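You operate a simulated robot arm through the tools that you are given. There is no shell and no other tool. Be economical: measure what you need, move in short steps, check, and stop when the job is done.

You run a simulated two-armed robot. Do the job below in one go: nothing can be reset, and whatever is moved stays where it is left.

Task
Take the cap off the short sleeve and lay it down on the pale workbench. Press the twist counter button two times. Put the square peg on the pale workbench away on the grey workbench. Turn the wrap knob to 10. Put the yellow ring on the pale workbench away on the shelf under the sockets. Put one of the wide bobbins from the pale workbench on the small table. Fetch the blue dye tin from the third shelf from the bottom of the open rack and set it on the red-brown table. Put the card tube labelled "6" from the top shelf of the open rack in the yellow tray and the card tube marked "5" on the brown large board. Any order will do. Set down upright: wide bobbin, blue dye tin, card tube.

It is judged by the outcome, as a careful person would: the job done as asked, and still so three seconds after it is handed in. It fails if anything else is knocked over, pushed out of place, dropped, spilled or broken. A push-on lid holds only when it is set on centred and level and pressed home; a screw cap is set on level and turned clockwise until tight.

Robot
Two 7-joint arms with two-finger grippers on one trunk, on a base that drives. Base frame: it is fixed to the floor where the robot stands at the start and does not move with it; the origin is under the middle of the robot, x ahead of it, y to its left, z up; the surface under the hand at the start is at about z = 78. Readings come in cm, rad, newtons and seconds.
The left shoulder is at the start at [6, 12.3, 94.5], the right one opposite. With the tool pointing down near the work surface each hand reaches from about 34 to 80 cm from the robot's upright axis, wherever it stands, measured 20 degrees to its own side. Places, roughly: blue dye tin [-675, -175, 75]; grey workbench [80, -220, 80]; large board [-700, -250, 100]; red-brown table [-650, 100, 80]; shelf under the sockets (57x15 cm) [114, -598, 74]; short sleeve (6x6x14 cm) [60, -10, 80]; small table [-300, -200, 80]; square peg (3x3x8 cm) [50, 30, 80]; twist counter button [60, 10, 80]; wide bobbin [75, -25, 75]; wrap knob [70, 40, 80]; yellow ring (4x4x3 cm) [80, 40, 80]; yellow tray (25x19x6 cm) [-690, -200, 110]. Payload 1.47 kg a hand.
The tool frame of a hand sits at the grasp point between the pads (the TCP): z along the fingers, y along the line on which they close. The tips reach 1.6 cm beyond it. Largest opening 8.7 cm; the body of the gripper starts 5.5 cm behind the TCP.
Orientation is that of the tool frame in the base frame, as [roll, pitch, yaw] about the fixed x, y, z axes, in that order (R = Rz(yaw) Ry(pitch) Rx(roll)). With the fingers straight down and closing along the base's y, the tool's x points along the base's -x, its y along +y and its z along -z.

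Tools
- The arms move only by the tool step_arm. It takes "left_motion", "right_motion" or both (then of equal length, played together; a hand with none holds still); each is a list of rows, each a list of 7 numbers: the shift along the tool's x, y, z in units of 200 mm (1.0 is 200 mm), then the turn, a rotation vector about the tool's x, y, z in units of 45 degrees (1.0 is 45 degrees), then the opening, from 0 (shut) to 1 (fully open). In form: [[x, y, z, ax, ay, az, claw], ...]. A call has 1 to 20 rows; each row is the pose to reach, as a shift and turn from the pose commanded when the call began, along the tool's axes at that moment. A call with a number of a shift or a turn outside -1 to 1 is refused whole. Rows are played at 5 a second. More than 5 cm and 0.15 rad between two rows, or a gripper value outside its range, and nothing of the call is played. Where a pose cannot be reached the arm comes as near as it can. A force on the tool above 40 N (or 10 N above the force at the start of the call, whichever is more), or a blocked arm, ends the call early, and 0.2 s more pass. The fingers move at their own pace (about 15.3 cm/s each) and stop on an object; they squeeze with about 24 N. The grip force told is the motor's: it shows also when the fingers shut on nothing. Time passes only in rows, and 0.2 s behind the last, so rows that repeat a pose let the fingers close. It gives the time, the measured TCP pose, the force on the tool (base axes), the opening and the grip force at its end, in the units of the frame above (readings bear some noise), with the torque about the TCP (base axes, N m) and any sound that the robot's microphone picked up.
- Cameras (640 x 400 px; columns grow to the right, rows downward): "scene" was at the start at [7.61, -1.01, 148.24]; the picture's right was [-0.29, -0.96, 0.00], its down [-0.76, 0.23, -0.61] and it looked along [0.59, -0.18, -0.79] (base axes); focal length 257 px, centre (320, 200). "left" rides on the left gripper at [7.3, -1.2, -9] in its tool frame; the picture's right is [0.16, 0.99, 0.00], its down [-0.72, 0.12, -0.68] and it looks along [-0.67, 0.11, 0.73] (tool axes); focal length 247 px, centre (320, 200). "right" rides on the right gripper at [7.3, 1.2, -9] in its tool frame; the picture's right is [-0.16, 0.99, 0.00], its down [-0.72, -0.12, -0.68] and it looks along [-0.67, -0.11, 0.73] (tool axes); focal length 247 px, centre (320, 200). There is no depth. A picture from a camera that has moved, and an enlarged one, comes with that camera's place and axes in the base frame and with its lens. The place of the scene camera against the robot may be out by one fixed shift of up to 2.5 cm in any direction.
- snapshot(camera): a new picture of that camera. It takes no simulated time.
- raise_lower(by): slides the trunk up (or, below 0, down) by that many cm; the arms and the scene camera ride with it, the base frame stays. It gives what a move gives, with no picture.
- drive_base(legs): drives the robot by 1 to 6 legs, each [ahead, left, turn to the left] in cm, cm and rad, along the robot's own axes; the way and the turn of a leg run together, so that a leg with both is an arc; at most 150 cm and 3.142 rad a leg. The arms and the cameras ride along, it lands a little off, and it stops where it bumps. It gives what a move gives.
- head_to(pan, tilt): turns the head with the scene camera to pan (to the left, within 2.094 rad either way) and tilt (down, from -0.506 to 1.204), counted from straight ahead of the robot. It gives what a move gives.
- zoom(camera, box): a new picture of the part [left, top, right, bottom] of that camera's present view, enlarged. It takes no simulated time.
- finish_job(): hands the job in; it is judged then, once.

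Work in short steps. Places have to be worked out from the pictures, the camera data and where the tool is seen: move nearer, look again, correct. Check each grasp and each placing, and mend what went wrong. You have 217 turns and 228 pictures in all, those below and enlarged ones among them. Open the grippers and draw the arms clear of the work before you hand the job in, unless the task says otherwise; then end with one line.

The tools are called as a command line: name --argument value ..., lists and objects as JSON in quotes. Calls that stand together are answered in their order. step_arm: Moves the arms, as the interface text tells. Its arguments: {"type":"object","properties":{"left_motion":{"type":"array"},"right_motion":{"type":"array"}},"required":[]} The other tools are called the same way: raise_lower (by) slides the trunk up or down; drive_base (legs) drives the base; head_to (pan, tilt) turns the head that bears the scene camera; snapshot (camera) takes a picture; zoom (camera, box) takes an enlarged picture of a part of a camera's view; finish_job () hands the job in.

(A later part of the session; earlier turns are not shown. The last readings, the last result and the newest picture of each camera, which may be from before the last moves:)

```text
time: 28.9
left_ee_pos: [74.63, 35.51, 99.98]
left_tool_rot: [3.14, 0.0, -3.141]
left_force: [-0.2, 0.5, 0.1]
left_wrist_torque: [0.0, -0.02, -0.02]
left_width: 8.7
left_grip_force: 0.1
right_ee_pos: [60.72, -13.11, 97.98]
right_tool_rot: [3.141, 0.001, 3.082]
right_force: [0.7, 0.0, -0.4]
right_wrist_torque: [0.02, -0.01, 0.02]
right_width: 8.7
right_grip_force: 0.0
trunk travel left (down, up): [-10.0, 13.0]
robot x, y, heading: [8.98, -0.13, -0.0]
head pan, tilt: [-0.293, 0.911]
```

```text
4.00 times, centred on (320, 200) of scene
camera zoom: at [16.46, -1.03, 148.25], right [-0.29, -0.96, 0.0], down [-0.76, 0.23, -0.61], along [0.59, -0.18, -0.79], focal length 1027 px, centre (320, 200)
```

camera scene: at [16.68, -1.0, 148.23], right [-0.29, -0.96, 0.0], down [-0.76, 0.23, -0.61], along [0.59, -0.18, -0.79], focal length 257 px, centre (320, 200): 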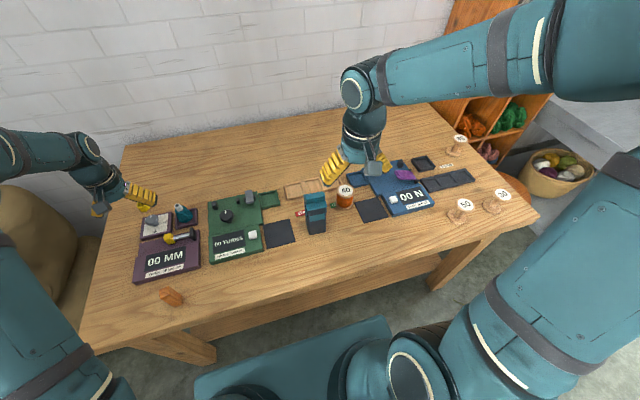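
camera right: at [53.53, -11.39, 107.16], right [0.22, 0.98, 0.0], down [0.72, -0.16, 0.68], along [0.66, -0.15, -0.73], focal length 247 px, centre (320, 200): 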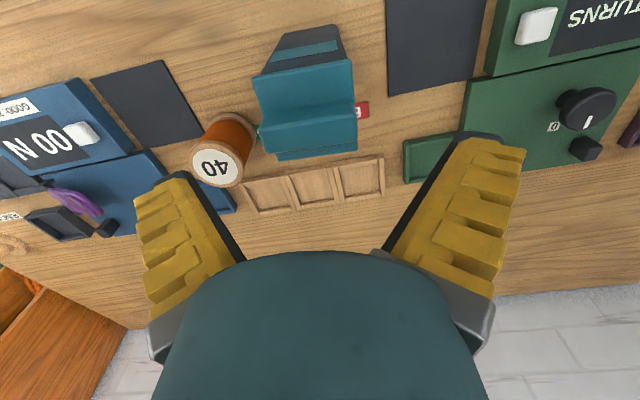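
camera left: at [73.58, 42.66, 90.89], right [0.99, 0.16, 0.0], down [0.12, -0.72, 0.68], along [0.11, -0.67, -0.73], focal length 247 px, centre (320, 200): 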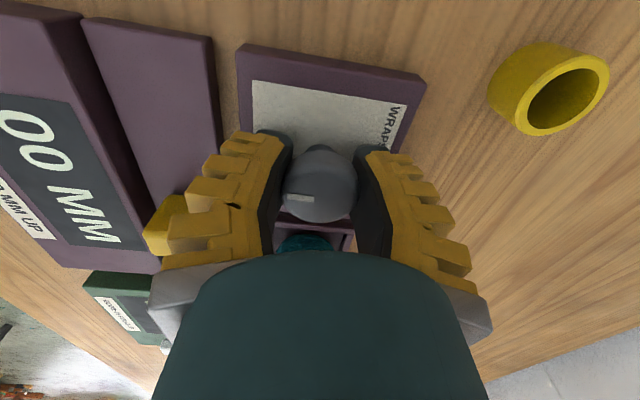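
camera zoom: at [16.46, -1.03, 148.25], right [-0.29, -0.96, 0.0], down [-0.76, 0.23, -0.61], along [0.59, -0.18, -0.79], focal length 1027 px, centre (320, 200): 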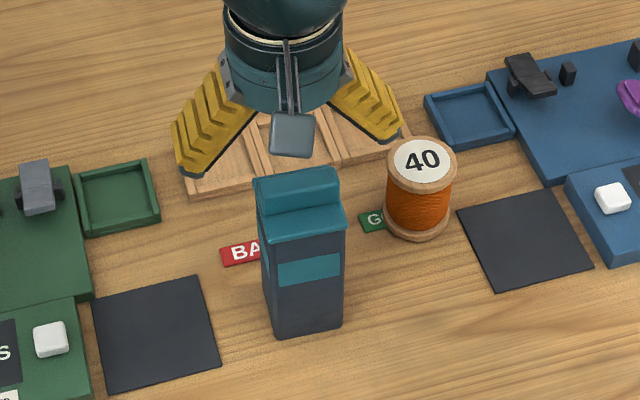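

The cap centre reads y ≈ −13.7, so I shift −0.6 in y, descend to TCP z ≈ 91.3 and look before gripping.

step_arm --right_motion '[[0, -0.03, 0.0, 0, 0, 0, 1], [0, -0.03, 0.15, 0, 0, 0, 1], [0, -0.03, 0.28, 0, 0, 0, 1], [0, -0.03, 0.335, 0, 0, 0, 1], [0, -0.03, 0.335, 0, 0, 0, 1]]'

snapshot --camera "right"

zoom --camera "scene" --box '[260, 150, 380, 250]'

```text
time: 30.1
left_ee_pos: [74.62, 35.45, 99.95]
left_tool_rot: [-3.141, 0.0, 3.141]
left_force: [0.0, -0.8, 0.3]
left_wrist_torque: [0.03, 0.0, 0.0]
left_width: 8.71
left_grip_force: 0.0
right_ee_pos: [60.65, -13.68, 91.42]
right_tool_rot: [-3.141, 0.0, 3.082]
right_force: [-0.4, -0.1, 0.0]
right_wrist_torque: [-0.01, 0.0, 0.02]
right_width: 8.71
right_grip_force: 0.0
trunk travel left (down, up): [-10.0, 13.0]
robot x, y, heading: [8.62, -0.01, 0.003]
head pan, tilt: [-0.293, 0.911]
```

```text
192 pictures are left
camera right: at [53.51, -12.02, 100.48], right [0.22, 0.98, 0.0], down [0.72, -0.16, 0.68], along [0.66, -0.15, -0.73], focal length 247 px, centre (320, 200)
```

right: 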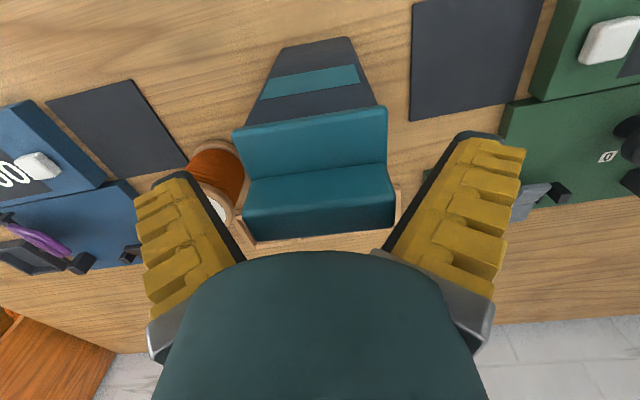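

```text
4.00 times, centred on (320, 200) of scene
camera zoom: at [16.53, -1.01, 148.25], right [-0.29, -0.96, 0.0], down [-0.76, 0.23, -0.61], along [0.59, -0.18, -0.79], focal length 1027 px, centre (320, 200)
```

zoom: 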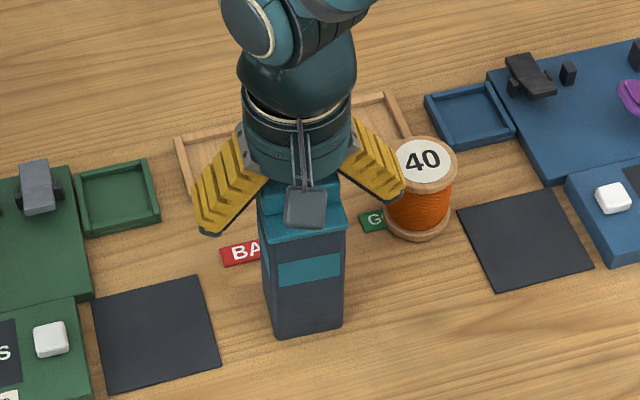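

The hand is centred over the ridge. I close on the cap.

step_arm --right_motion '[[0, 0, 0, 0, 0, 0, 0.6], [0, 0, 0, 0, 0, 0, 0.5], [0, 0, 0, 0, 0, 0, 0.5], [0, 0, 0, 0, 0, 0, 0.5]]'

snapshot --camera "right"

```text
time: 31.1
left_ee_pos: [74.61, 35.38, 99.9]
left_tool_rot: [-3.14, 0.001, -3.141]
left_force: [-0.5, -0.2, -0.5]
left_wrist_torque: [-0.01, 0.0, -0.01]
left_width: 8.7
left_grip_force: 0.0
right_ee_pos: [60.59, -13.71, 91.39]
right_tool_rot: [3.142, 0.0, 3.082]
right_force: [-0.4, 0.4, -1.1]
right_wrist_torque: [-0.01, -0.01, -0.02]
right_width: 5.94
right_grip_force: 23.8
trunk travel left (down, up): [-10.0, 13.0]
robot x, y, heading: [9.13, -0.0, -0.0]
head pan, tilt: [-0.293, 0.911]
```

```text
190 pictures are left
camera right: at [53.53, -12.02, 100.49], right [0.22, 0.98, 0.0], down [0.72, -0.16, 0.68], along [0.66, -0.15, -0.73], focal length 247 px, centre (320, 200)
```

right: 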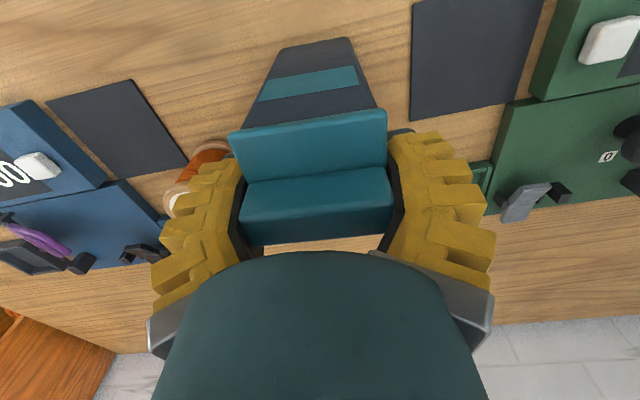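

Gripped (5.94 cm, sleeve unmoved). I lift slowly by 1.5 cm and see whether the sleeve comes along.

step_arm --right_motion '[[0, 0, -0.02, 0, 0, 0, 0.4], [0, 0, -0.04, 0, 0, 0, 0.4], [0, 0, -0.06, 0, 0, 0, 0.4], [0, 0, -0.075, 0, 0, 0, 0.4]]'

snapshot --camera "right"

zoom --camera "scene" --box '[260, 150, 380, 250]'

```text
time: 32.1
left_ee_pos: [74.72, 35.4, 99.9]
left_tool_rot: [-3.141, 0.001, 3.141]
left_force: [0.5, -0.7, -0.2]
left_wrist_torque: [0.01, 0.03, -0.01]
left_width: 8.71
left_grip_force: 0.0
right_ee_pos: [60.72, -13.77, 92.93]
right_tool_rot: [-3.14, 0.001, 3.082]
right_force: [0.4, -1.3, -1.6]
right_wrist_torque: [-0.03, 0.04, 0.02]
right_width: 5.91
right_grip_force: 23.6
trunk travel left (down, up): [-10.0, 13.0]
robot x, y, heading: [9.02, 0.15, -0.001]
head pan, tilt: [-0.293, 0.911]
```

```text
189 pictures are left
camera right: at [53.56, -11.99, 101.98], right [0.22, 0.98, 0.0], down [0.72, -0.16, 0.68], along [0.66, -0.15, -0.73], focal length 247 px, centre (320, 200)
```

right: 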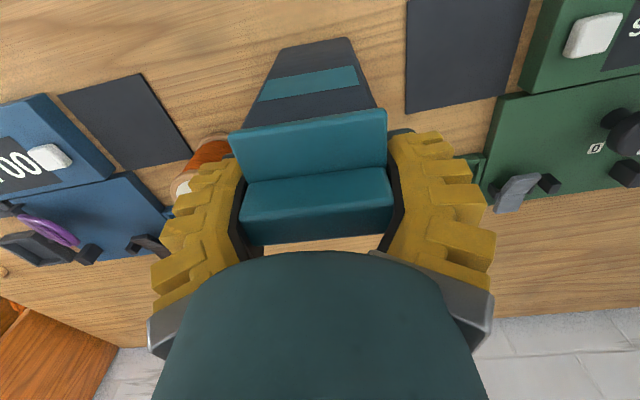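

```text
4.00 times, centred on (320, 200) of scene
camera zoom: at [16.55, -1.0, 148.24], right [-0.29, -0.96, 0.0], down [-0.76, 0.23, -0.61], along [0.59, -0.18, -0.79], focal length 1027 px, centre (320, 200)
```

zoom: 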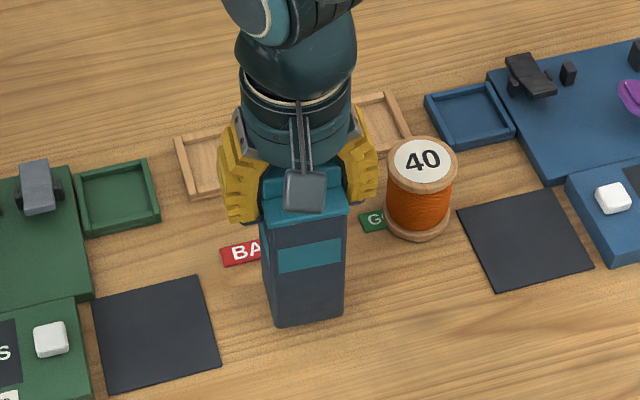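

The whole sleeve lifts with the cap, so the left hand must hold the body. I set the sleeve back down with the right hand still gripping, and bring the left hand in from the left with fingers closing along x, starting with its rotation.

step_arm --right_motion '[[0, 0, 0.02, 0, 0, 0, 0.4], [0, 0, 0.04, 0, 0, 0, 0.4], [0, 0, 0.06, 0, 0, 0, 0.4], [0, 0, 0.075, 0, 0, 0, 0.4], [0, 0, 0.075, 0, 0, 0, 0.4], [0, 0, 0.075, 0, 0, 0, 0.4], [0, 0, 0.075, 0, 0, 0, 0.4]]' --left_motion '[[0.12, -0.08, -0.1, 0, 0, -0.17, 1], [0.24, -0.16, -0.2, 0, 0, -0.34, 1], [0.36, -0.24, -0.25, 0, 0, -0.51, 1], [0.48, -0.32, -0.25, 0, 0, -0.68, 1], [0.6, -0.4, -0.25, 0, 0, -0.85, 1], [0.7, -0.5, -0.25, 0, 0, -1, 1], [0.7, -0.6, -0.25, 0, 0, -1, 1]]'

step_arm --left_motion '[[0, 0, 0, 0, 0, -0.17, 1], [0, 0, 0, 0, 0, -0.34, 1], [0, 0, 0, 0, 0, -0.51, 1], [0, 0, 0, 0, 0, -0.68, 1], [0, 0, 0, 0, 0, -0.85, 1], [0, 0, 0, 0, 0, -1, 1], [0, 0, 0, 0, 0, -1, 1]]'

```text
time: 33.7
left_ee_pos: [60.67, 23.4, 104.91]
left_tool_rot: [-3.142, 0.0, -2.352]
left_force: [0.3, -0.2, -1.0]
left_wrist_torque: [0.01, 0.01, 0.0]
left_width: 8.71
left_grip_force: 0.0
right_ee_pos: [60.63, -13.8, 91.42]
right_tool_rot: [-3.142, -0.001, 3.082]
right_force: [0.2, 0.2, -0.6]
right_wrist_torque: [-0.02, 0.04, 0.0]
right_width: 5.89
right_grip_force: 24.5
trunk travel left (down, up): [-10.0, 13.0]
robot x, y, heading: [8.91, 0.12, -0.0]
head pan, tilt: [-0.293, 0.911]
```

```text
time: 35.3
left_ee_pos: [60.56, 23.41, 104.92]
left_tool_rot: [-3.141, 0.0, -1.57]
left_force: [0.4, -0.5, -0.6]
left_wrist_torque: [-0.02, 0.0, -0.02]
left_width: 8.66
left_grip_force: 0.0
right_ee_pos: [60.71, -13.69, 91.46]
right_tool_rot: [3.141, -0.001, 3.082]
right_force: [0.4, -0.3, -0.7]
right_wrist_torque: [0.02, -0.01, -0.02]
right_width: 5.9
right_grip_force: 24.4
trunk travel left (down, up): [-10.0, 13.0]
robot x, y, heading: [9.06, 0.15, -0.001]
head pan, tilt: [-0.293, 0.911]
```

Now tilt the left hand so its fingers point toward the sleeve and 30° below horizontal.

step_arm --left_motion '[[0, 0, 0, -0.005, 0.16, 0.012, 1], [0, 0, 0, -0.01, 0.32, 0.024, 1], [0, 0, 0, -0.015, 0.48, 0.036, 1], [0, 0, 0, -0.02, 0.64, 0.048, 1], [0, 0, 0, -0.025, 0.8, 0.06, 1], [0, 0, 0, -0.03, 0.96, 0.072, 1], [0, 0, 0, -0.03, 0.999, 0.072, 1]]'

step_arm --left_motion '[[0, 0, 0, 0, 0.166, 0, 1], [0, 0, 0, 0, 0.333, 0, 1], [0, 0, 0, 0, 0.333, 0, 1]]'

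snapshot --camera "left"

snapshot --camera "scene"

```text
time: 36.9
left_ee_pos: [60.59, 23.43, 104.92]
left_tool_rot: [-3.141, -0.787, -1.632]
left_force: [-0.5, 0.6, 0.1]
left_wrist_torque: [0.0, -0.03, 0.0]
left_width: 8.73
left_grip_force: 0.0
right_ee_pos: [60.63, -13.76, 91.41]
right_tool_rot: [3.141, -0.001, 3.083]
right_force: [0.9, 0.6, -1.1]
right_wrist_torque: [-0.03, 0.0, 0.0]
right_width: 5.88
right_grip_force: 24.4
trunk travel left (down, up): [-10.0, 13.0]
robot x, y, heading: [8.91, -0.34, 0.0]
head pan, tilt: [-0.293, 0.911]
```

```text
time: 37.7
left_ee_pos: [60.63, 23.47, 105.01]
left_tool_rot: [-3.141, -1.048, -1.63]
left_force: [0.5, -0.1, -0.1]
left_wrist_torque: [0.0, 0.0, 0.0]
left_width: 8.71
left_grip_force: 0.2
right_ee_pos: [60.66, -13.77, 91.44]
right_tool_rot: [-3.142, 0.001, 3.082]
right_force: [0.2, -0.3, -1.7]
right_wrist_torque: [-0.02, 0.02, -0.01]
right_width: 5.89
right_grip_force: 23.8
trunk travel left (down, up): [-10.0, 13.0]
robot x, y, heading: [8.79, -0.01, 0.001]
head pan, tilt: [-0.293, 0.911]
```

```text
187 pictures are left
camera left: at [62.01, 27.44, 115.79], right [-0.99, -0.02, 0.14], down [-0.06, 0.96, -0.29], along [-0.12, -0.29, -0.95], focal length 247 px, centre (320, 200)
```

left: 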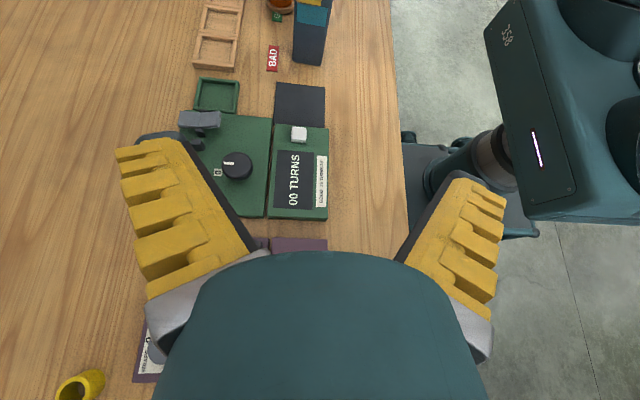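

```text
186 pictures are left
camera scene: at [16.53, -1.03, 148.25], right [-0.29, -0.96, 0.0], down [-0.76, 0.23, -0.61], along [0.59, -0.18, -0.79], focal length 257 px, centre (320, 200)
```

scene: 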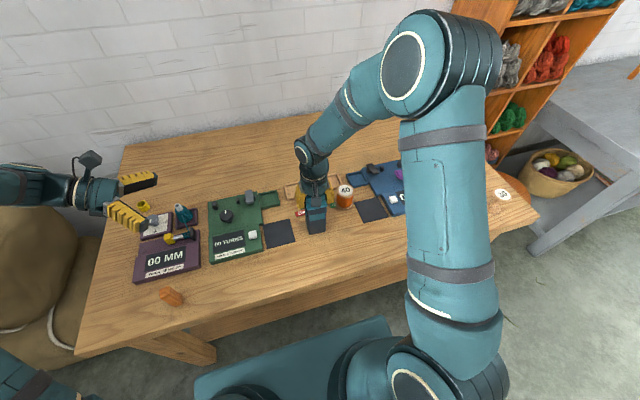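

Nearly on the approach line. I advance 33 cm along the tool axis, stopping ~9 cm short.

step_arm --left_motion '[[0, -0.03, 0.24, 0, 0, 0, 1], [0, -0.06, 0.48, 0, 0, 0, 1], [0, -0.09, 0.72, 0, 0, 0, 1], [0, -0.11, 0.96, 0, 0, 0, 1], [0, -0.11, 0.96, 0, 0, 0, 1]]'

step_arm --left_motion '[[0, 0, 0.23, 0, 0, 0, 1], [0, 0, 0.46, 0, 0, 0, 1], [0, 0, 0.65, 0, 0, 0, 1], [0, 0, 0.65, 0, 0, 0, 1]]'

snapshot --camera "left"

zoom --camera "scene" --box '[180, 130, 420, 280]'

```text
time: 38.9
left_ee_pos: [61.67, 6.67, 95.26]
left_tool_rot: [3.14, -1.048, -1.63]
left_force: [-0.4, 0.5, 0.1]
left_wrist_torque: [0.01, 0.03, -0.04]
left_width: 8.66
left_grip_force: 0.0
right_ee_pos: [60.53, -13.59, 91.37]
right_tool_rot: [3.14, 0.0, 3.082]
right_force: [-0.4, -0.8, -1.0]
right_wrist_torque: [0.0, 0.02, 0.0]
right_width: 5.89
right_grip_force: 24.1
trunk travel left (down, up): [-10.0, 13.0]
robot x, y, heading: [8.8, 0.21, 0.002]
head pan, tilt: [-0.293, 0.911]
```

```text
time: 39.9
left_ee_pos: [61.12, -4.58, 88.89]
left_tool_rot: [-3.141, -1.048, -1.628]
left_force: [-0.2, 0.1, 0.6]
left_wrist_torque: [0.0, -0.02, -0.01]
left_width: 8.68
left_grip_force: 0.1
right_ee_pos: [60.72, -13.58, 91.35]
right_tool_rot: [-3.14, 0.001, 3.081]
right_force: [0.0, 0.6, -1.4]
right_wrist_torque: [-0.04, -0.01, -0.02]
right_width: 5.84
right_grip_force: 23.3
trunk travel left (down, up): [-10.0, 13.0]
robot x, y, heading: [9.36, -0.22, 0.001]
head pan, tilt: [-0.293, 0.911]
```

```text
185 pictures are left
camera left: at [62.57, -0.56, 99.69], right [-0.99, -0.02, 0.14], down [-0.06, 0.96, -0.29], along [-0.12, -0.29, -0.95], focal length 247 px, centre (320, 200)
```

left: 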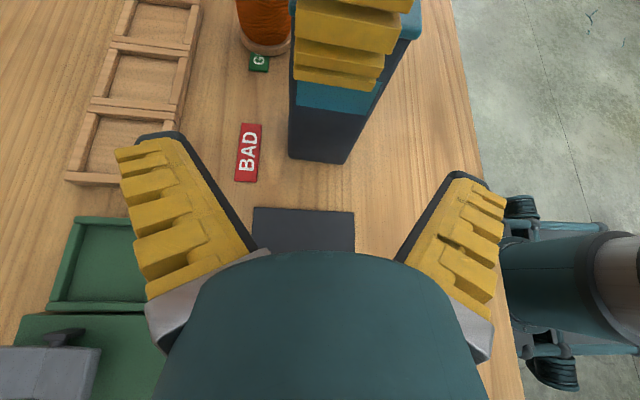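

```text
2.67 times, centred on (300, 205) of scene
camera zoom: at [16.52, -0.98, 148.25], right [-0.29, -0.96, 0.0], down [-0.76, 0.23, -0.61], along [0.59, -0.18, -0.79], focal length 684 px, centre (373, 187)
```

zoom: 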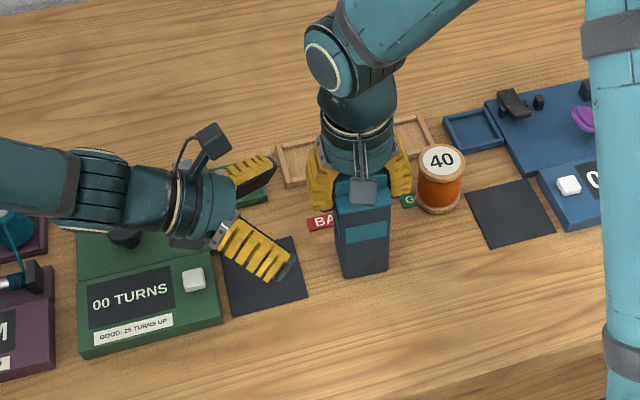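

The sleeve body spans x 57.5–62.8. I advance the last 10 cm with a small correction, watching force.

step_arm --left_motion '[[-0.01, 0.02, 0.12, 0, 0, 0, 1], [-0.023, 0.02, 0.25, 0, 0, 0, 1], [-0.023, 0.02, 0.37, 0, 0, 0, 1], [-0.023, 0.02, 0.48, 0, 0, 0, 1], [-0.023, 0.02, 0.48, 0, 0, 0, 1]]'

snapshot --camera "left"

zoom --camera "scene" --box '[220, 150, 400, 270]'

```text
time: 41.1
left_ee_pos: [60.39, -12.5, 83.72]
left_tool_rot: [-3.138, -1.048, -1.635]
left_force: [-7.4, 20.7, 22.2]
left_wrist_torque: [-1.55, -1.28, 0.65]
left_width: 8.69
left_grip_force: 0.1
right_ee_pos: [60.57, -13.95, 91.26]
right_tool_rot: [-3.138, -0.004, 3.077]
right_force: [7.5, -21.4, -21.6]
right_wrist_torque: [-0.29, 0.62, -0.74]
right_width: 5.8
right_grip_force: 24.1
trunk travel left (down, up): [-10.0, 13.0]
robot x, y, heading: [8.84, 0.12, -0.002]
head pan, tilt: [-0.293, 0.911]
heard: snap
```

```text
183 pictures are left
camera left: at [61.81, -8.53, 94.6], right [-0.99, -0.02, 0.13], down [-0.06, 0.96, -0.29], along [-0.12, -0.29, -0.95], focal length 247 px, centre (320, 200)
```

left: 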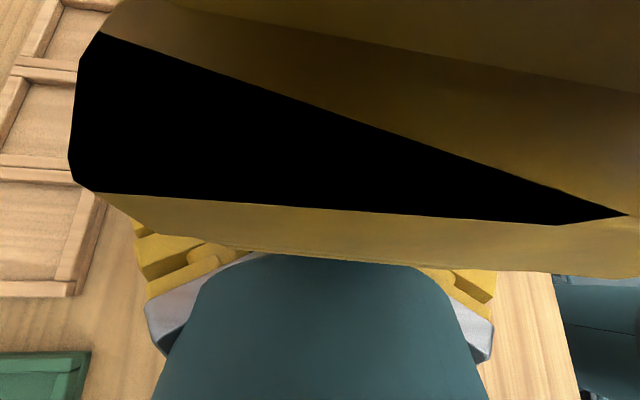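

```text
3.33 times, centred on (310, 210) of scene
camera zoom: at [16.53, -0.98, 148.25], right [-0.29, -0.96, 0.0], down [-0.76, 0.23, -0.61], along [0.59, -0.18, -0.79], focal length 856 px, centre (353, 167)
```

zoom: 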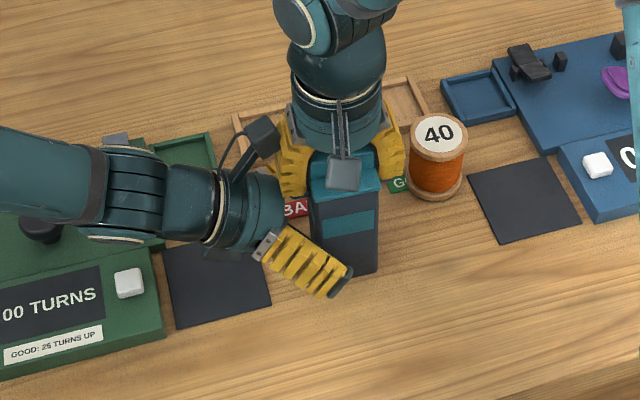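

There is contact: the left camera housing seems to touch the right finger (21 N), and a "snap" was heard. I back the left hand off 6 cm and look at the state.

step_arm --left_motion '[[0, 0, -0.08, 0, 0, 0, 1], [0, 0, -0.2, 0, 0, 0, 1], [0, 0, -0.3, 0, 0, 0, 1], [0, 0, -0.3, 0, 0, 0, 1]]'

snapshot --camera "left"

snapshot --camera "right"

zoom --camera "scene" --box '[260, 150, 380, 250]'

```text
time: 42.1
left_ee_pos: [60.63, -7.28, 86.78]
left_tool_rot: [3.139, -1.046, -1.628]
left_force: [-0.2, 0.0, -0.4]
left_wrist_torque: [0.0, -0.01, 0.01]
left_width: 8.72
left_grip_force: 0.0
right_ee_pos: [60.71, -13.71, 91.49]
right_tool_rot: [3.141, 0.0, 3.083]
right_force: [0.4, -0.7, -1.0]
right_wrist_torque: [0.01, -0.02, 0.01]
right_width: 5.91
right_grip_force: 24.0
trunk travel left (down, up): [-10.0, 13.0]
robot x, y, heading: [9.06, 0.13, 0.0]
head pan, tilt: [-0.293, 0.911]
```

```text
181 pictures are left
camera left: at [62.05, -3.4, 97.52], right [-0.99, -0.02, 0.14], down [-0.06, 0.96, -0.29], along [-0.13, -0.29, -0.95], focal length 247 px, centre (320, 200)
```

left: 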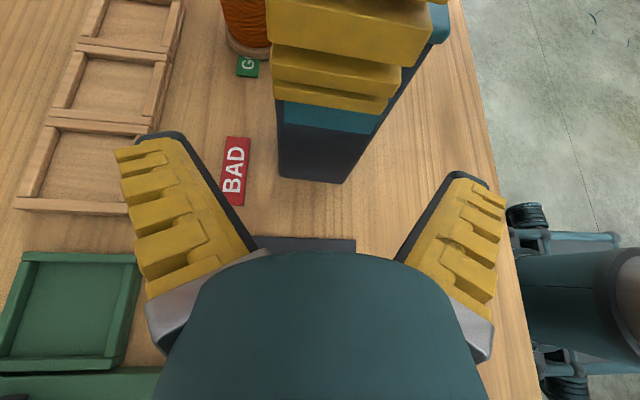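

```text
180 pictures are left
camera right: at [53.54, -11.97, 100.5], right [0.22, 0.98, 0.0], down [0.72, -0.16, 0.68], along [0.66, -0.15, -0.73], focal length 247 px, centre (320, 200)
```

right: 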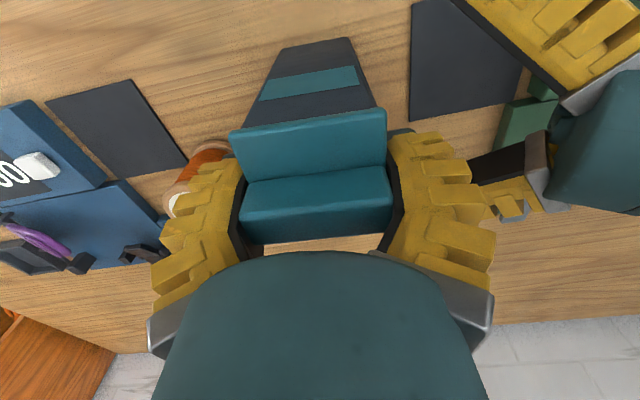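

```text
4.00 times, centred on (320, 200) of scene
camera zoom: at [16.56, -1.03, 148.24], right [-0.29, -0.96, 0.0], down [-0.76, 0.23, -0.61], along [0.59, -0.18, -0.79], focal length 1027 px, centre (320, 200)
```

zoom: 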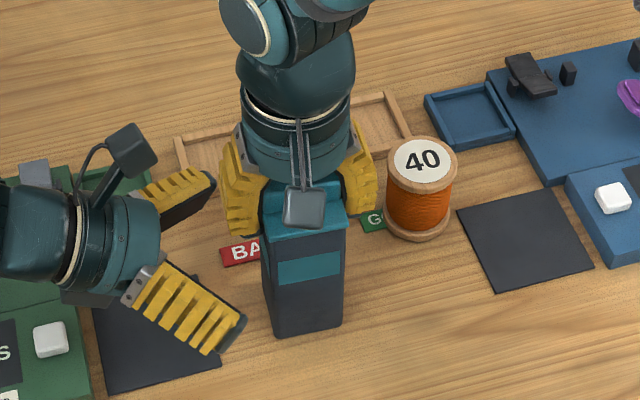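

All in place. I test by lifting the cap again, to see whether the snap freed it.

step_arm --right_motion '[[0, 0, -0.02, 0, 0, 0, 0.4], [0, 0, -0.05, 0, 0, 0, 0.4], [0, 0, -0.08, 0, 0, 0, 0.4], [0, 0, -0.1, 0, 0, 0, 0.4]]'

snapshot --camera "left"

snapshot --camera "right"

```text
time: 43.1
left_ee_pos: [60.67, -7.37, 86.78]
left_tool_rot: [3.141, -1.046, -1.629]
left_force: [0.4, 0.1, 0.0]
left_wrist_torque: [-0.03, 0.03, 0.01]
left_width: 8.71
left_grip_force: 0.1
right_ee_pos: [60.66, -13.7, 93.45]
right_tool_rot: [3.141, 0.0, 3.083]
right_force: [-0.3, -0.3, -1.2]
right_wrist_torque: [-0.02, -0.01, 0.02]
right_width: 5.9
right_grip_force: 24.3
trunk travel left (down, up): [-10.0, 13.0]
robot x, y, heading: [9.26, -0.06, 0.0]
head pan, tilt: [-0.293, 0.911]
```

```text
178 pictures are left
camera left: at [62.04, -3.4, 97.54], right [-0.99, -0.02, 0.14], down [-0.06, 0.96, -0.29], along [-0.13, -0.29, -0.95], focal length 247 px, centre (320, 200)
```

left: 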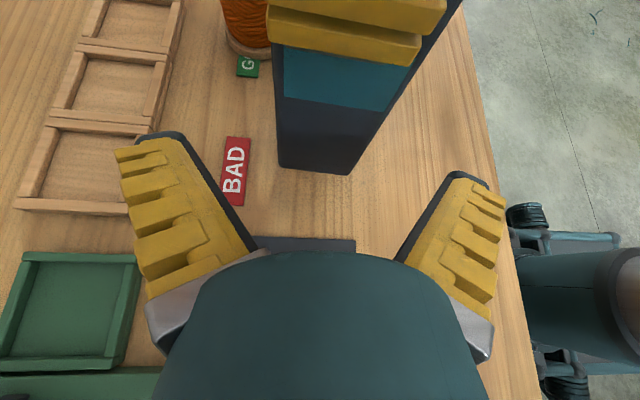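

```text
177 pictures are left
camera right: at [53.56, -11.93, 102.51], right [0.22, 0.98, 0.0], down [0.72, -0.16, 0.68], along [0.66, -0.15, -0.73], focal length 247 px, centre (320, 200)
```

right: 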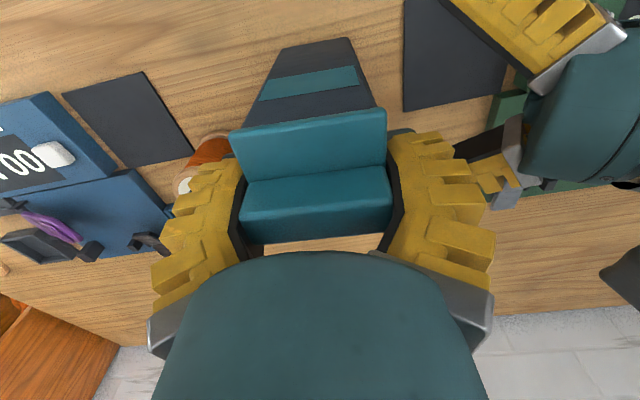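

The cap is still on. I set it back and flatten the left hand to 15° below horizontal, which moves its camera housing away from the right finger.

step_arm --right_motion '[[0, 0, 0.04, 0, 0, 0, 0.4], [0, 0, 0.08, 0, 0, 0, 0.4], [0, 0, 0.1, 0, 0, 0, 0.4], [0, 0, 0.1, 0, 0, 0, 0.4]]' --left_motion '[[0, 0, 0, 0, 0.15, 0, 1], [0, 0, 0, 0, 0.3, 0, 1], [0, 0, 0, 0, 0.333, 0, 1], [0, 0, 0, 0, 0.333, 0, 1]]'

step_arm --left_motion '[[0.012, 0.004, 0.08, 0, 0, 0, 1], [0.026, 0.0075, 0.16, 0, 0, 0, 1], [0.026, 0.0075, 0.21, 0, 0, 0, 1], [0.026, 0.0075, 0.25, 0, 0, 0, 1], [0.026, 0.0075, 0.25, 0, 0, 0, 1]]'

snapshot --camera "left"

zoom --camera "scene" --box '[220, 150, 400, 270]'

snapshot --camera "right"

```text
time: 44.1
left_ee_pos: [60.59, -7.41, 86.72]
left_tool_rot: [3.14, -1.31, -1.63]
left_force: [-0.3, -0.4, -0.2]
left_wrist_torque: [0.01, 0.01, 0.03]
left_width: 8.72
left_grip_force: 0.1
right_ee_pos: [60.61, -13.59, 91.47]
right_tool_rot: [-3.141, 0.001, 3.083]
right_force: [0.2, -0.4, -1.2]
right_wrist_torque: [0.02, 0.02, 0.01]
right_width: 5.92
right_grip_force: 24.1
trunk travel left (down, up): [-10.0, 13.0]
robot x, y, heading: [8.96, -0.24, -0.003]
head pan, tilt: [-0.293, 0.911]
```

```text
time: 45.3
left_ee_pos: [60.07, -12.35, 85.86]
left_tool_rot: [-3.141, -1.307, -1.631]
left_force: [-0.3, -0.8, -0.3]
left_wrist_torque: [0.0, -0.01, 0.02]
left_width: 8.69
left_grip_force: 0.1
right_ee_pos: [60.67, -13.77, 91.54]
right_tool_rot: [3.14, 0.0, 3.083]
right_force: [0.2, 0.1, -0.2]
right_wrist_torque: [-0.01, -0.03, -0.01]
right_width: 5.9
right_grip_force: 24.6
trunk travel left (down, up): [-10.0, 13.0]
robot x, y, heading: [8.69, 0.09, 0.003]
head pan, tilt: [-0.293, 0.911]
```

```text
176 pictures are left
camera left: at [61.75, -5.7, 95.24], right [-0.99, 0.02, 0.15], down [-0.07, 0.85, -0.52], along [-0.14, -0.53, -0.84], focal length 247 px, centre (320, 200)
```

left: 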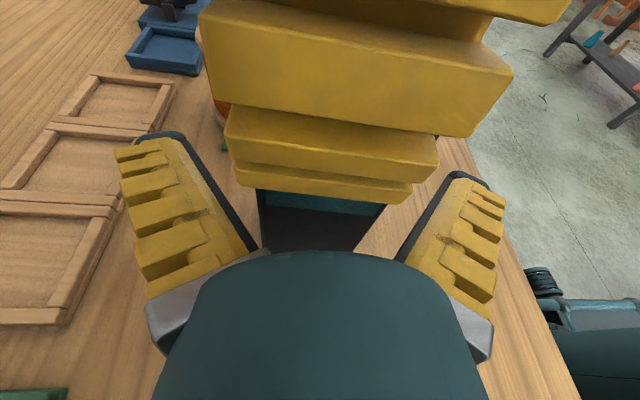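

```text
3.33 times, centred on (310, 210) of scene
camera zoom: at [16.55, -1.0, 148.24], right [-0.29, -0.96, 0.0], down [-0.76, 0.23, -0.61], along [0.59, -0.18, -0.79], focal length 856 px, centre (353, 167)
```

zoom: 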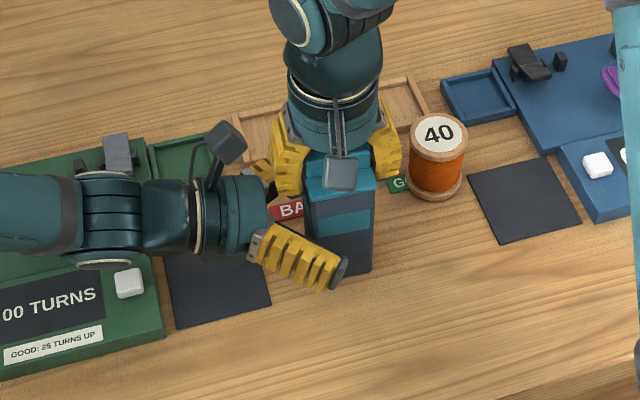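

```text
174 pictures are left
camera right: at [53.54, -11.95, 100.5], right [0.22, 0.98, 0.0], down [0.72, -0.16, 0.68], along [0.66, -0.15, -0.73], focal length 247 px, centre (320, 200)
```

right: 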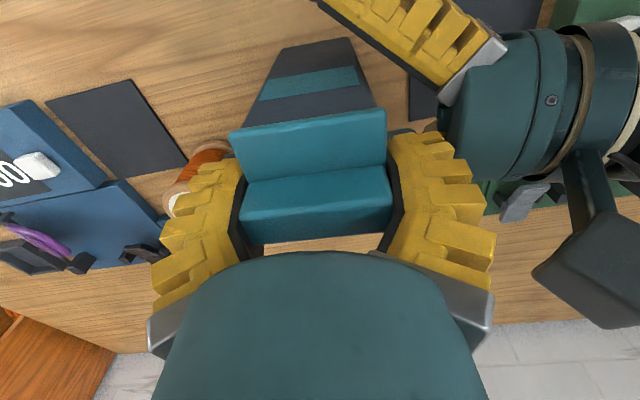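

No contact. I close the left fingers on the sleeve body.

step_arm --left_motion '[[0, 0, 0, 0, 0, 0, 0.75], [0, 0, 0, 0, 0, 0, 0.6], [0, 0, 0, 0, 0, 0, 0.5], [0, 0, 0, 0, 0, 0, 0.4], [0, 0, 0, 0, 0, 0, 0.4]]'

snapshot --camera "right"

```text
time: 46.5
left_ee_pos: [60.18, -12.41, 85.9]
left_tool_rot: [3.14, -1.31, -1.628]
left_force: [-1.4, -3.8, -0.5]
left_wrist_torque: [0.11, -0.06, -0.04]
left_width: 5.77
left_grip_force: 24.1
right_ee_pos: [60.68, -13.62, 91.3]
right_tool_rot: [-3.141, 0.001, 3.082]
right_force: [0.4, 4.6, -0.1]
right_wrist_torque: [0.12, -0.03, 0.02]
right_width: 5.92
right_grip_force: 24.1
trunk travel left (down, up): [-10.0, 13.0]
robot x, y, heading: [8.95, -0.03, -0.002]
head pan, tilt: [-0.293, 0.911]
```

```text
173 pictures are left
camera right: at [53.55, -11.94, 100.51], right [0.22, 0.98, 0.0], down [0.72, -0.16, 0.68], along [0.66, -0.15, -0.73], focal length 247 px, centre (320, 200)
```

right: 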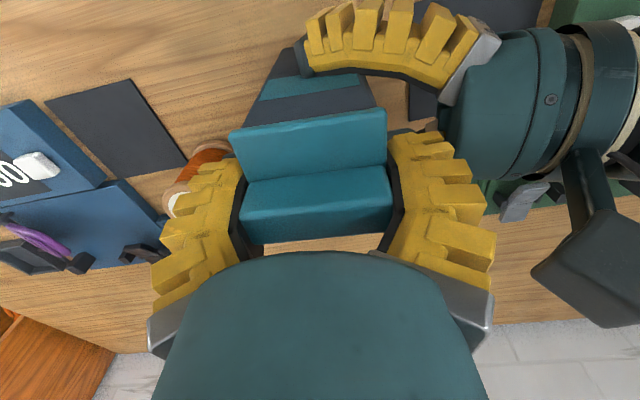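

Both grips are firm with the sleeve in place. Now I pull the cap straight up with the right hand in small steps.

step_arm --right_motion '[[0, 0, -0.015, 0, 0, 0, 0.3], [0, 0, -0.03, 0, 0, 0, 0.3], [0, 0, -0.045, 0, 0, 0, 0.3], [0, 0, -0.06, 0, 0, 0, 0.3], [0, 0, -0.08, 0, 0, 0, 0.3], [0, 0, -0.1, 0, 0, 0, 0.3], [0, 0, -0.12, 0, 0, 0, 0.3]]'

snapshot --camera "right"

zoom --camera "scene" --box '[220, 150, 400, 270]'

```text
time: 48.1
left_ee_pos: [60.0, -12.36, 85.88]
left_tool_rot: [3.139, -1.307, -1.628]
left_force: [0.0, 0.0, 0.5]
left_wrist_torque: [0.01, -0.04, 0.0]
left_width: 5.77
left_grip_force: 23.4
right_ee_pos: [60.71, -13.58, 93.79]
right_tool_rot: [3.142, 0.001, 3.083]
right_force: [0.4, 0.0, 0.5]
right_wrist_torque: [-0.02, 0.0, 0.0]
right_width: 5.92
right_grip_force: 24.2
trunk travel left (down, up): [-10.0, 13.0]
robot x, y, heading: [9.12, 0.08, -0.0]
head pan, tilt: [-0.293, 0.911]
```

```text
172 pictures are left
camera right: at [53.56, -11.96, 102.89], right [0.22, 0.98, 0.0], down [0.72, -0.16, 0.68], along [0.66, -0.15, -0.73], focal length 247 px, centre (320, 200)
```

right: 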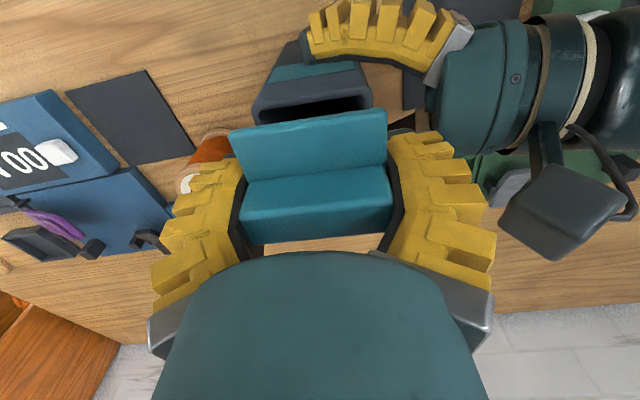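

```text
3.33 times, centred on (310, 210) of scene
camera zoom: at [16.54, -1.0, 148.24], right [-0.29, -0.96, 0.0], down [-0.76, 0.23, -0.61], along [0.59, -0.18, -0.79], focal length 856 px, centre (353, 167)
```

zoom: 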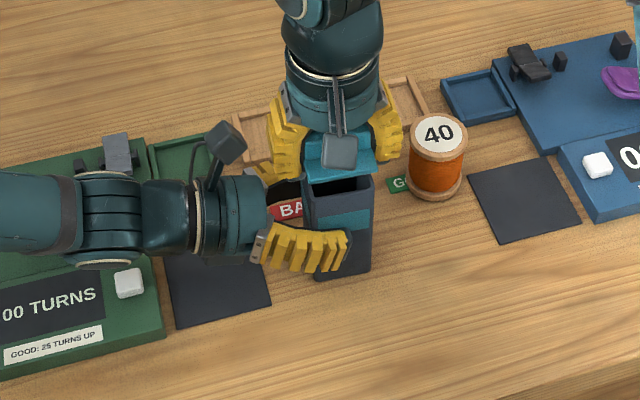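

The cap is off. I raise it clear, then release the sleeve with the left hand and back it out.

step_arm --right_motion '[[0, 0, -0.15, 0, 0, 0, 0.3], [0, 0, -0.3, 0, 0, 0, 0.3], [0, 0, -0.45, 0, 0, 0, 0.3], [0.1, -0.1, -0.45, 0, 0, 0, 0.3], [0.25, -0.25, -0.45, 0, 0, 0, 0.3], [0.4, -0.4, -0.45, 0, 0, 0, 0.3], [0.56, -0.55, -0.45, 0, 0, 0, 0.3], [0.56, -0.7, -0.45, 0, 0, 0, 0.3], [0.56, -0.8, -0.45, 0, 0, 0, 0.3]]'

step_arm --left_motion '[[0, 0, 0, 0, 0, 0, 0.7], [0, 0, 0, 0, 0, 0, 1], [0, 0, 0, 0, 0, 0, 1], [0, 0, -0.15, 0, 0, 0, 1], [0, 0, -0.35, 0, 0, 0, 1], [0.1, 0, -0.55, 0, 0, 0, 1], [0.25, 0, -0.7, 0, 0, 0, 1], [0.35, 0, -0.85, 0, 0, 0, 1]]'

snapshot --camera "right"

snapshot --camera "scene"

```text
time: 50.1
left_ee_pos: [60.18, -12.46, 85.87]
left_tool_rot: [-3.141, -1.308, -1.628]
left_force: [-0.3, -0.1, -0.6]
left_wrist_torque: [0.01, 0.0, 0.0]
left_width: 5.73
left_grip_force: 23.7
right_ee_pos: [48.61, -29.06, 102.87]
right_tool_rot: [-3.142, 0.001, 3.082]
right_force: [0.0, 0.0, -0.7]
right_wrist_torque: [0.0, 0.0, -0.03]
right_width: 5.93
right_grip_force: 23.9
trunk travel left (down, up): [-10.0, 13.0]
robot x, y, heading: [8.8, 0.08, -0.002]
head pan, tilt: [-0.293, 0.911]
```

```text
time: 51.9
left_ee_pos: [61.01, 2.36, 97.13]
left_tool_rot: [3.138, -1.309, -1.626]
left_force: [-1.0, 0.3, -0.1]
left_wrist_torque: [0.01, -0.01, 0.05]
left_width: 8.68
left_grip_force: 0.0
right_ee_pos: [48.54, -28.94, 102.9]
right_tool_rot: [-3.142, 0.0, 3.082]
right_force: [-0.1, -0.4, -0.1]
right_wrist_torque: [-0.05, -0.02, -0.02]
right_width: 5.94
right_grip_force: 24.3
trunk travel left (down, up): [-10.0, 13.0]
robot x, y, heading: [8.72, 0.15, 0.001]
head pan, tilt: [-0.293, 0.911]
```

```text
170 pictures are left
camera right: at [41.42, -27.26, 111.88], right [0.22, 0.98, 0.0], down [0.72, -0.16, 0.68], along [0.66, -0.15, -0.73], focal length 247 px, centre (320, 200)
```

right: 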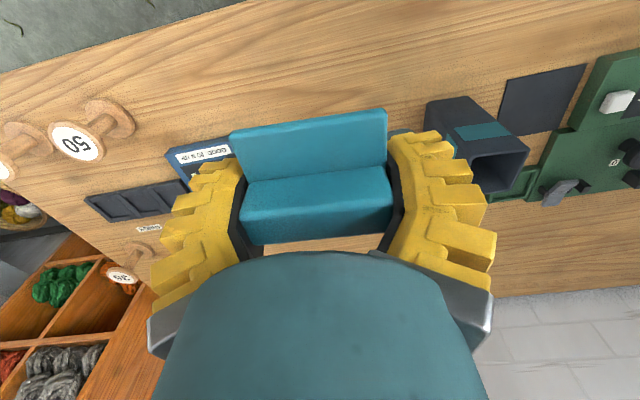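

```text
169 pictures are left
camera scene: at [16.49, -0.97, 148.25], right [-0.29, -0.96, 0.0], down [-0.76, 0.23, -0.61], along [0.59, -0.18, -0.79], focal length 257 px, centre (320, 200)
```

scene: 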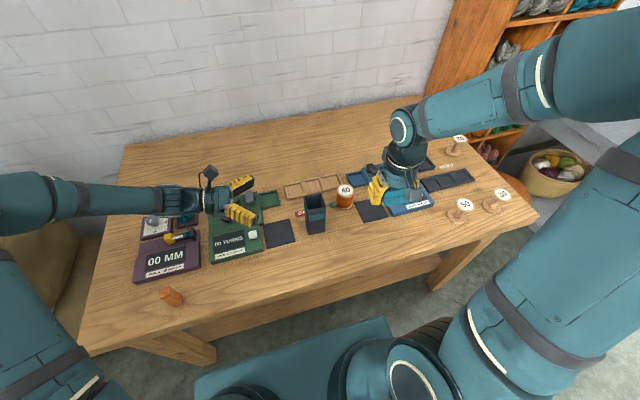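

I move the cap over clear bench at about (51, −29) and lower it most of the way.

step_arm --right_motion '[[-0.12, 0, 0, 0, 0, 0, 0.3], [-0.12, 0, 0.22, 0, 0, 0, 0.3], [-0.12, 0, 0.44, 0, 0, 0, 0.3], [-0.12, 0, 0.66, 0, 0, 0, 0.3], [-0.12, 0, 0.84, 0, 0, 0, 0.3], [-0.12, 0, 0.92, 0, 0, 0, 0.3], [-0.12, 0, 0.92, 0, 0, 0, 0.3]]'

snapshot --camera "right"

zoom --camera "scene" --box '[320, 150, 480, 270]'

```text
time: 53.5
left_ee_pos: [61.1, 2.27, 97.15]
left_tool_rot: [3.139, -1.307, -1.629]
left_force: [0.3, 0.6, 0.4]
left_wrist_torque: [-0.02, -0.04, -0.04]
left_width: 8.69
left_grip_force: 0.0
right_ee_pos: [50.99, -29.1, 84.3]
right_tool_rot: [-3.141, -0.002, 3.081]
right_force: [0.5, -0.3, -0.2]
right_wrist_torque: [-0.01, -0.02, -0.01]
right_width: 5.98
right_grip_force: 23.7
trunk travel left (down, up): [-10.0, 13.0]
robot x, y, heading: [9.13, 0.11, 0.005]
head pan, tilt: [-0.293, 0.911]
```

```text
168 pictures are left
camera right: at [43.83, -27.35, 93.44], right [0.22, 0.98, 0.0], down [0.72, -0.16, 0.68], along [0.66, -0.15, -0.73], focal length 247 px, centre (320, 200)
```

right: 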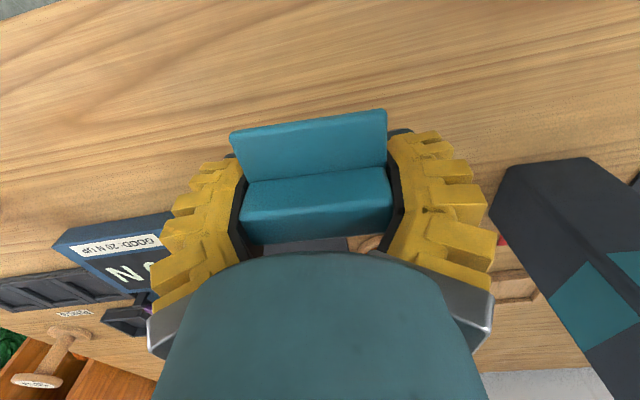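

```text
3.33 times, centred on (400, 210) of scene
camera zoom: at [16.53, -1.0, 148.25], right [-0.29, -0.96, 0.0], down [-0.76, 0.23, -0.61], along [0.59, -0.18, -0.79], focal length 856 px, centre (53, 167)
```

zoom: 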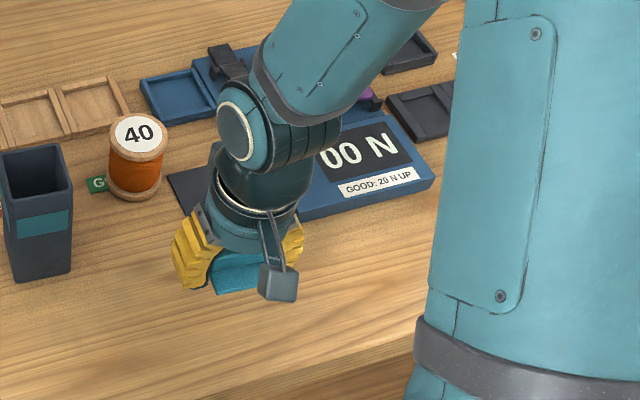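

Now gentle lowering until contact.

step_arm --right_motion '[[0, 0, 0.03, 0, 0, 0, 0.3], [0, 0, 0.06, 0, 0, 0, 0.3], [0, 0, 0.08, 0, 0, 0, 0.3], [0, 0, 0.1, 0, 0, 0, 0.3], [0, 0, 0.1, 0, 0, 0, 0.3]]'

snapshot --camera "right"

```text
time: 54.7
left_ee_pos: [61.01, 2.26, 97.09]
left_tool_rot: [3.14, -1.308, -1.63]
left_force: [-0.1, 0.0, 0.1]
left_wrist_torque: [-0.02, 0.01, -0.01]
left_width: 8.71
left_grip_force: 0.1
right_ee_pos: [51.02, -29.11, 82.4]
right_tool_rot: [-3.14, 0.0, 3.083]
right_force: [-0.5, 0.4, -0.5]
right_wrist_torque: [-0.01, -0.02, 0.02]
right_width: 5.96
right_grip_force: 24.4
trunk travel left (down, up): [-10.0, 13.0]
robot x, y, heading: [8.85, 0.43, -0.001]
head pan, tilt: [-0.293, 0.911]
```

```text
166 pictures are left
camera right: at [43.85, -27.4, 91.49], right [0.22, 0.98, 0.0], down [0.72, -0.16, 0.68], along [0.66, -0.15, -0.73], focal length 247 px, centre (320, 200)
```

right: 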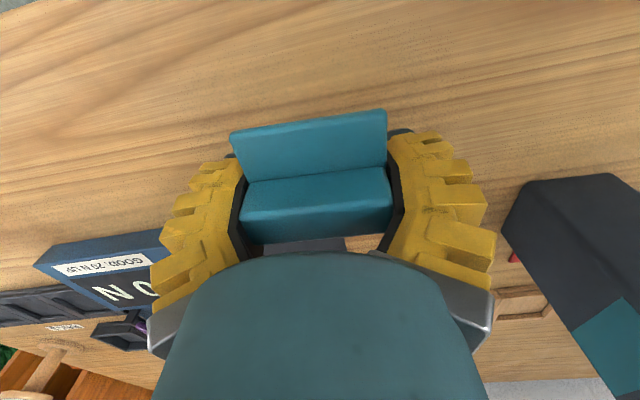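

step_arm --right_motion '[[0, 0, 0.02, 0, 0, 0, 0.3], [0, 0, 0.04, 0, 0, 0, 0.3], [0, 0, 0.05, 0, 0, 0, 0.3], [0, 0, 0.06, 0, 0, 0, 0.3], [0, 0, 0.06, 0, 0, 0, 0.3]]'

zoom --camera "right" --box '[200, 60, 440, 220]'

```text
time: 55.9
left_ee_pos: [61.18, 2.24, 97.08]
left_tool_rot: [3.14, -1.307, -1.629]
left_force: [-0.2, 1.0, 0.1]
left_wrist_torque: [0.01, 0.02, 0.02]
left_width: 8.7
left_grip_force: 0.0
right_ee_pos: [50.95, -29.11, 81.22]
right_tool_rot: [-3.141, -0.001, 3.082]
right_force: [-0.6, 0.5, -0.3]
right_wrist_torque: [0.03, 0.0, 0.01]
right_width: 5.99
right_grip_force: 24.3
trunk travel left (down, up): [-10.0, 13.0]
robot x, y, heading: [9.08, -0.22, -0.002]
head pan, tilt: [-0.293, 0.911]
```

```text
2.50 times, centred on (320, 140) of right
camera zoom: at [43.83, -27.4, 90.28], right [0.22, 0.98, 0.0], down [0.72, -0.16, 0.68], along [0.66, -0.15, -0.73], focal length 617 px, centre (320, 350)
```

zoom: 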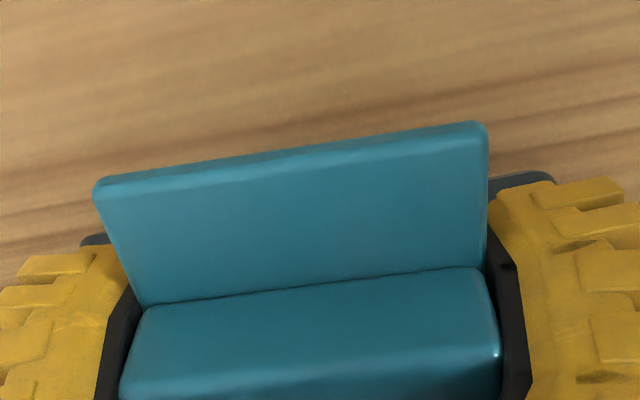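

No contact yet; I continue in 2 mm steps.

step_arm --right_motion '[[0, 0, 0.01, 0, 0, 0, 0.3], [0, 0, 0.02, 0, 0, 0, 0.3], [0, 0, 0.03, 0, 0, 0, 0.3], [0, 0, 0.03, 0, 0, 0, 0.3]]'

```text
time: 56.9
left_ee_pos: [61.1, 2.36, 97.01]
left_tool_rot: [3.14, -1.308, -1.629]
left_force: [0.1, -0.9, 0.2]
left_wrist_torque: [0.01, 0.0, 0.01]
left_width: 8.69
left_grip_force: 0.0
right_ee_pos: [50.92, -29.15, 80.59]
right_tool_rot: [3.141, 0.0, 3.081]
right_force: [0.7, -0.2, -0.6]
right_wrist_torque: [0.04, -0.01, -0.01]
right_width: 5.98
right_grip_force: 24.3
trunk travel left (down, up): [-10.0, 13.0]
robot x, y, heading: [9.03, -0.05, -0.002]
head pan, tilt: [-0.293, 0.911]
```

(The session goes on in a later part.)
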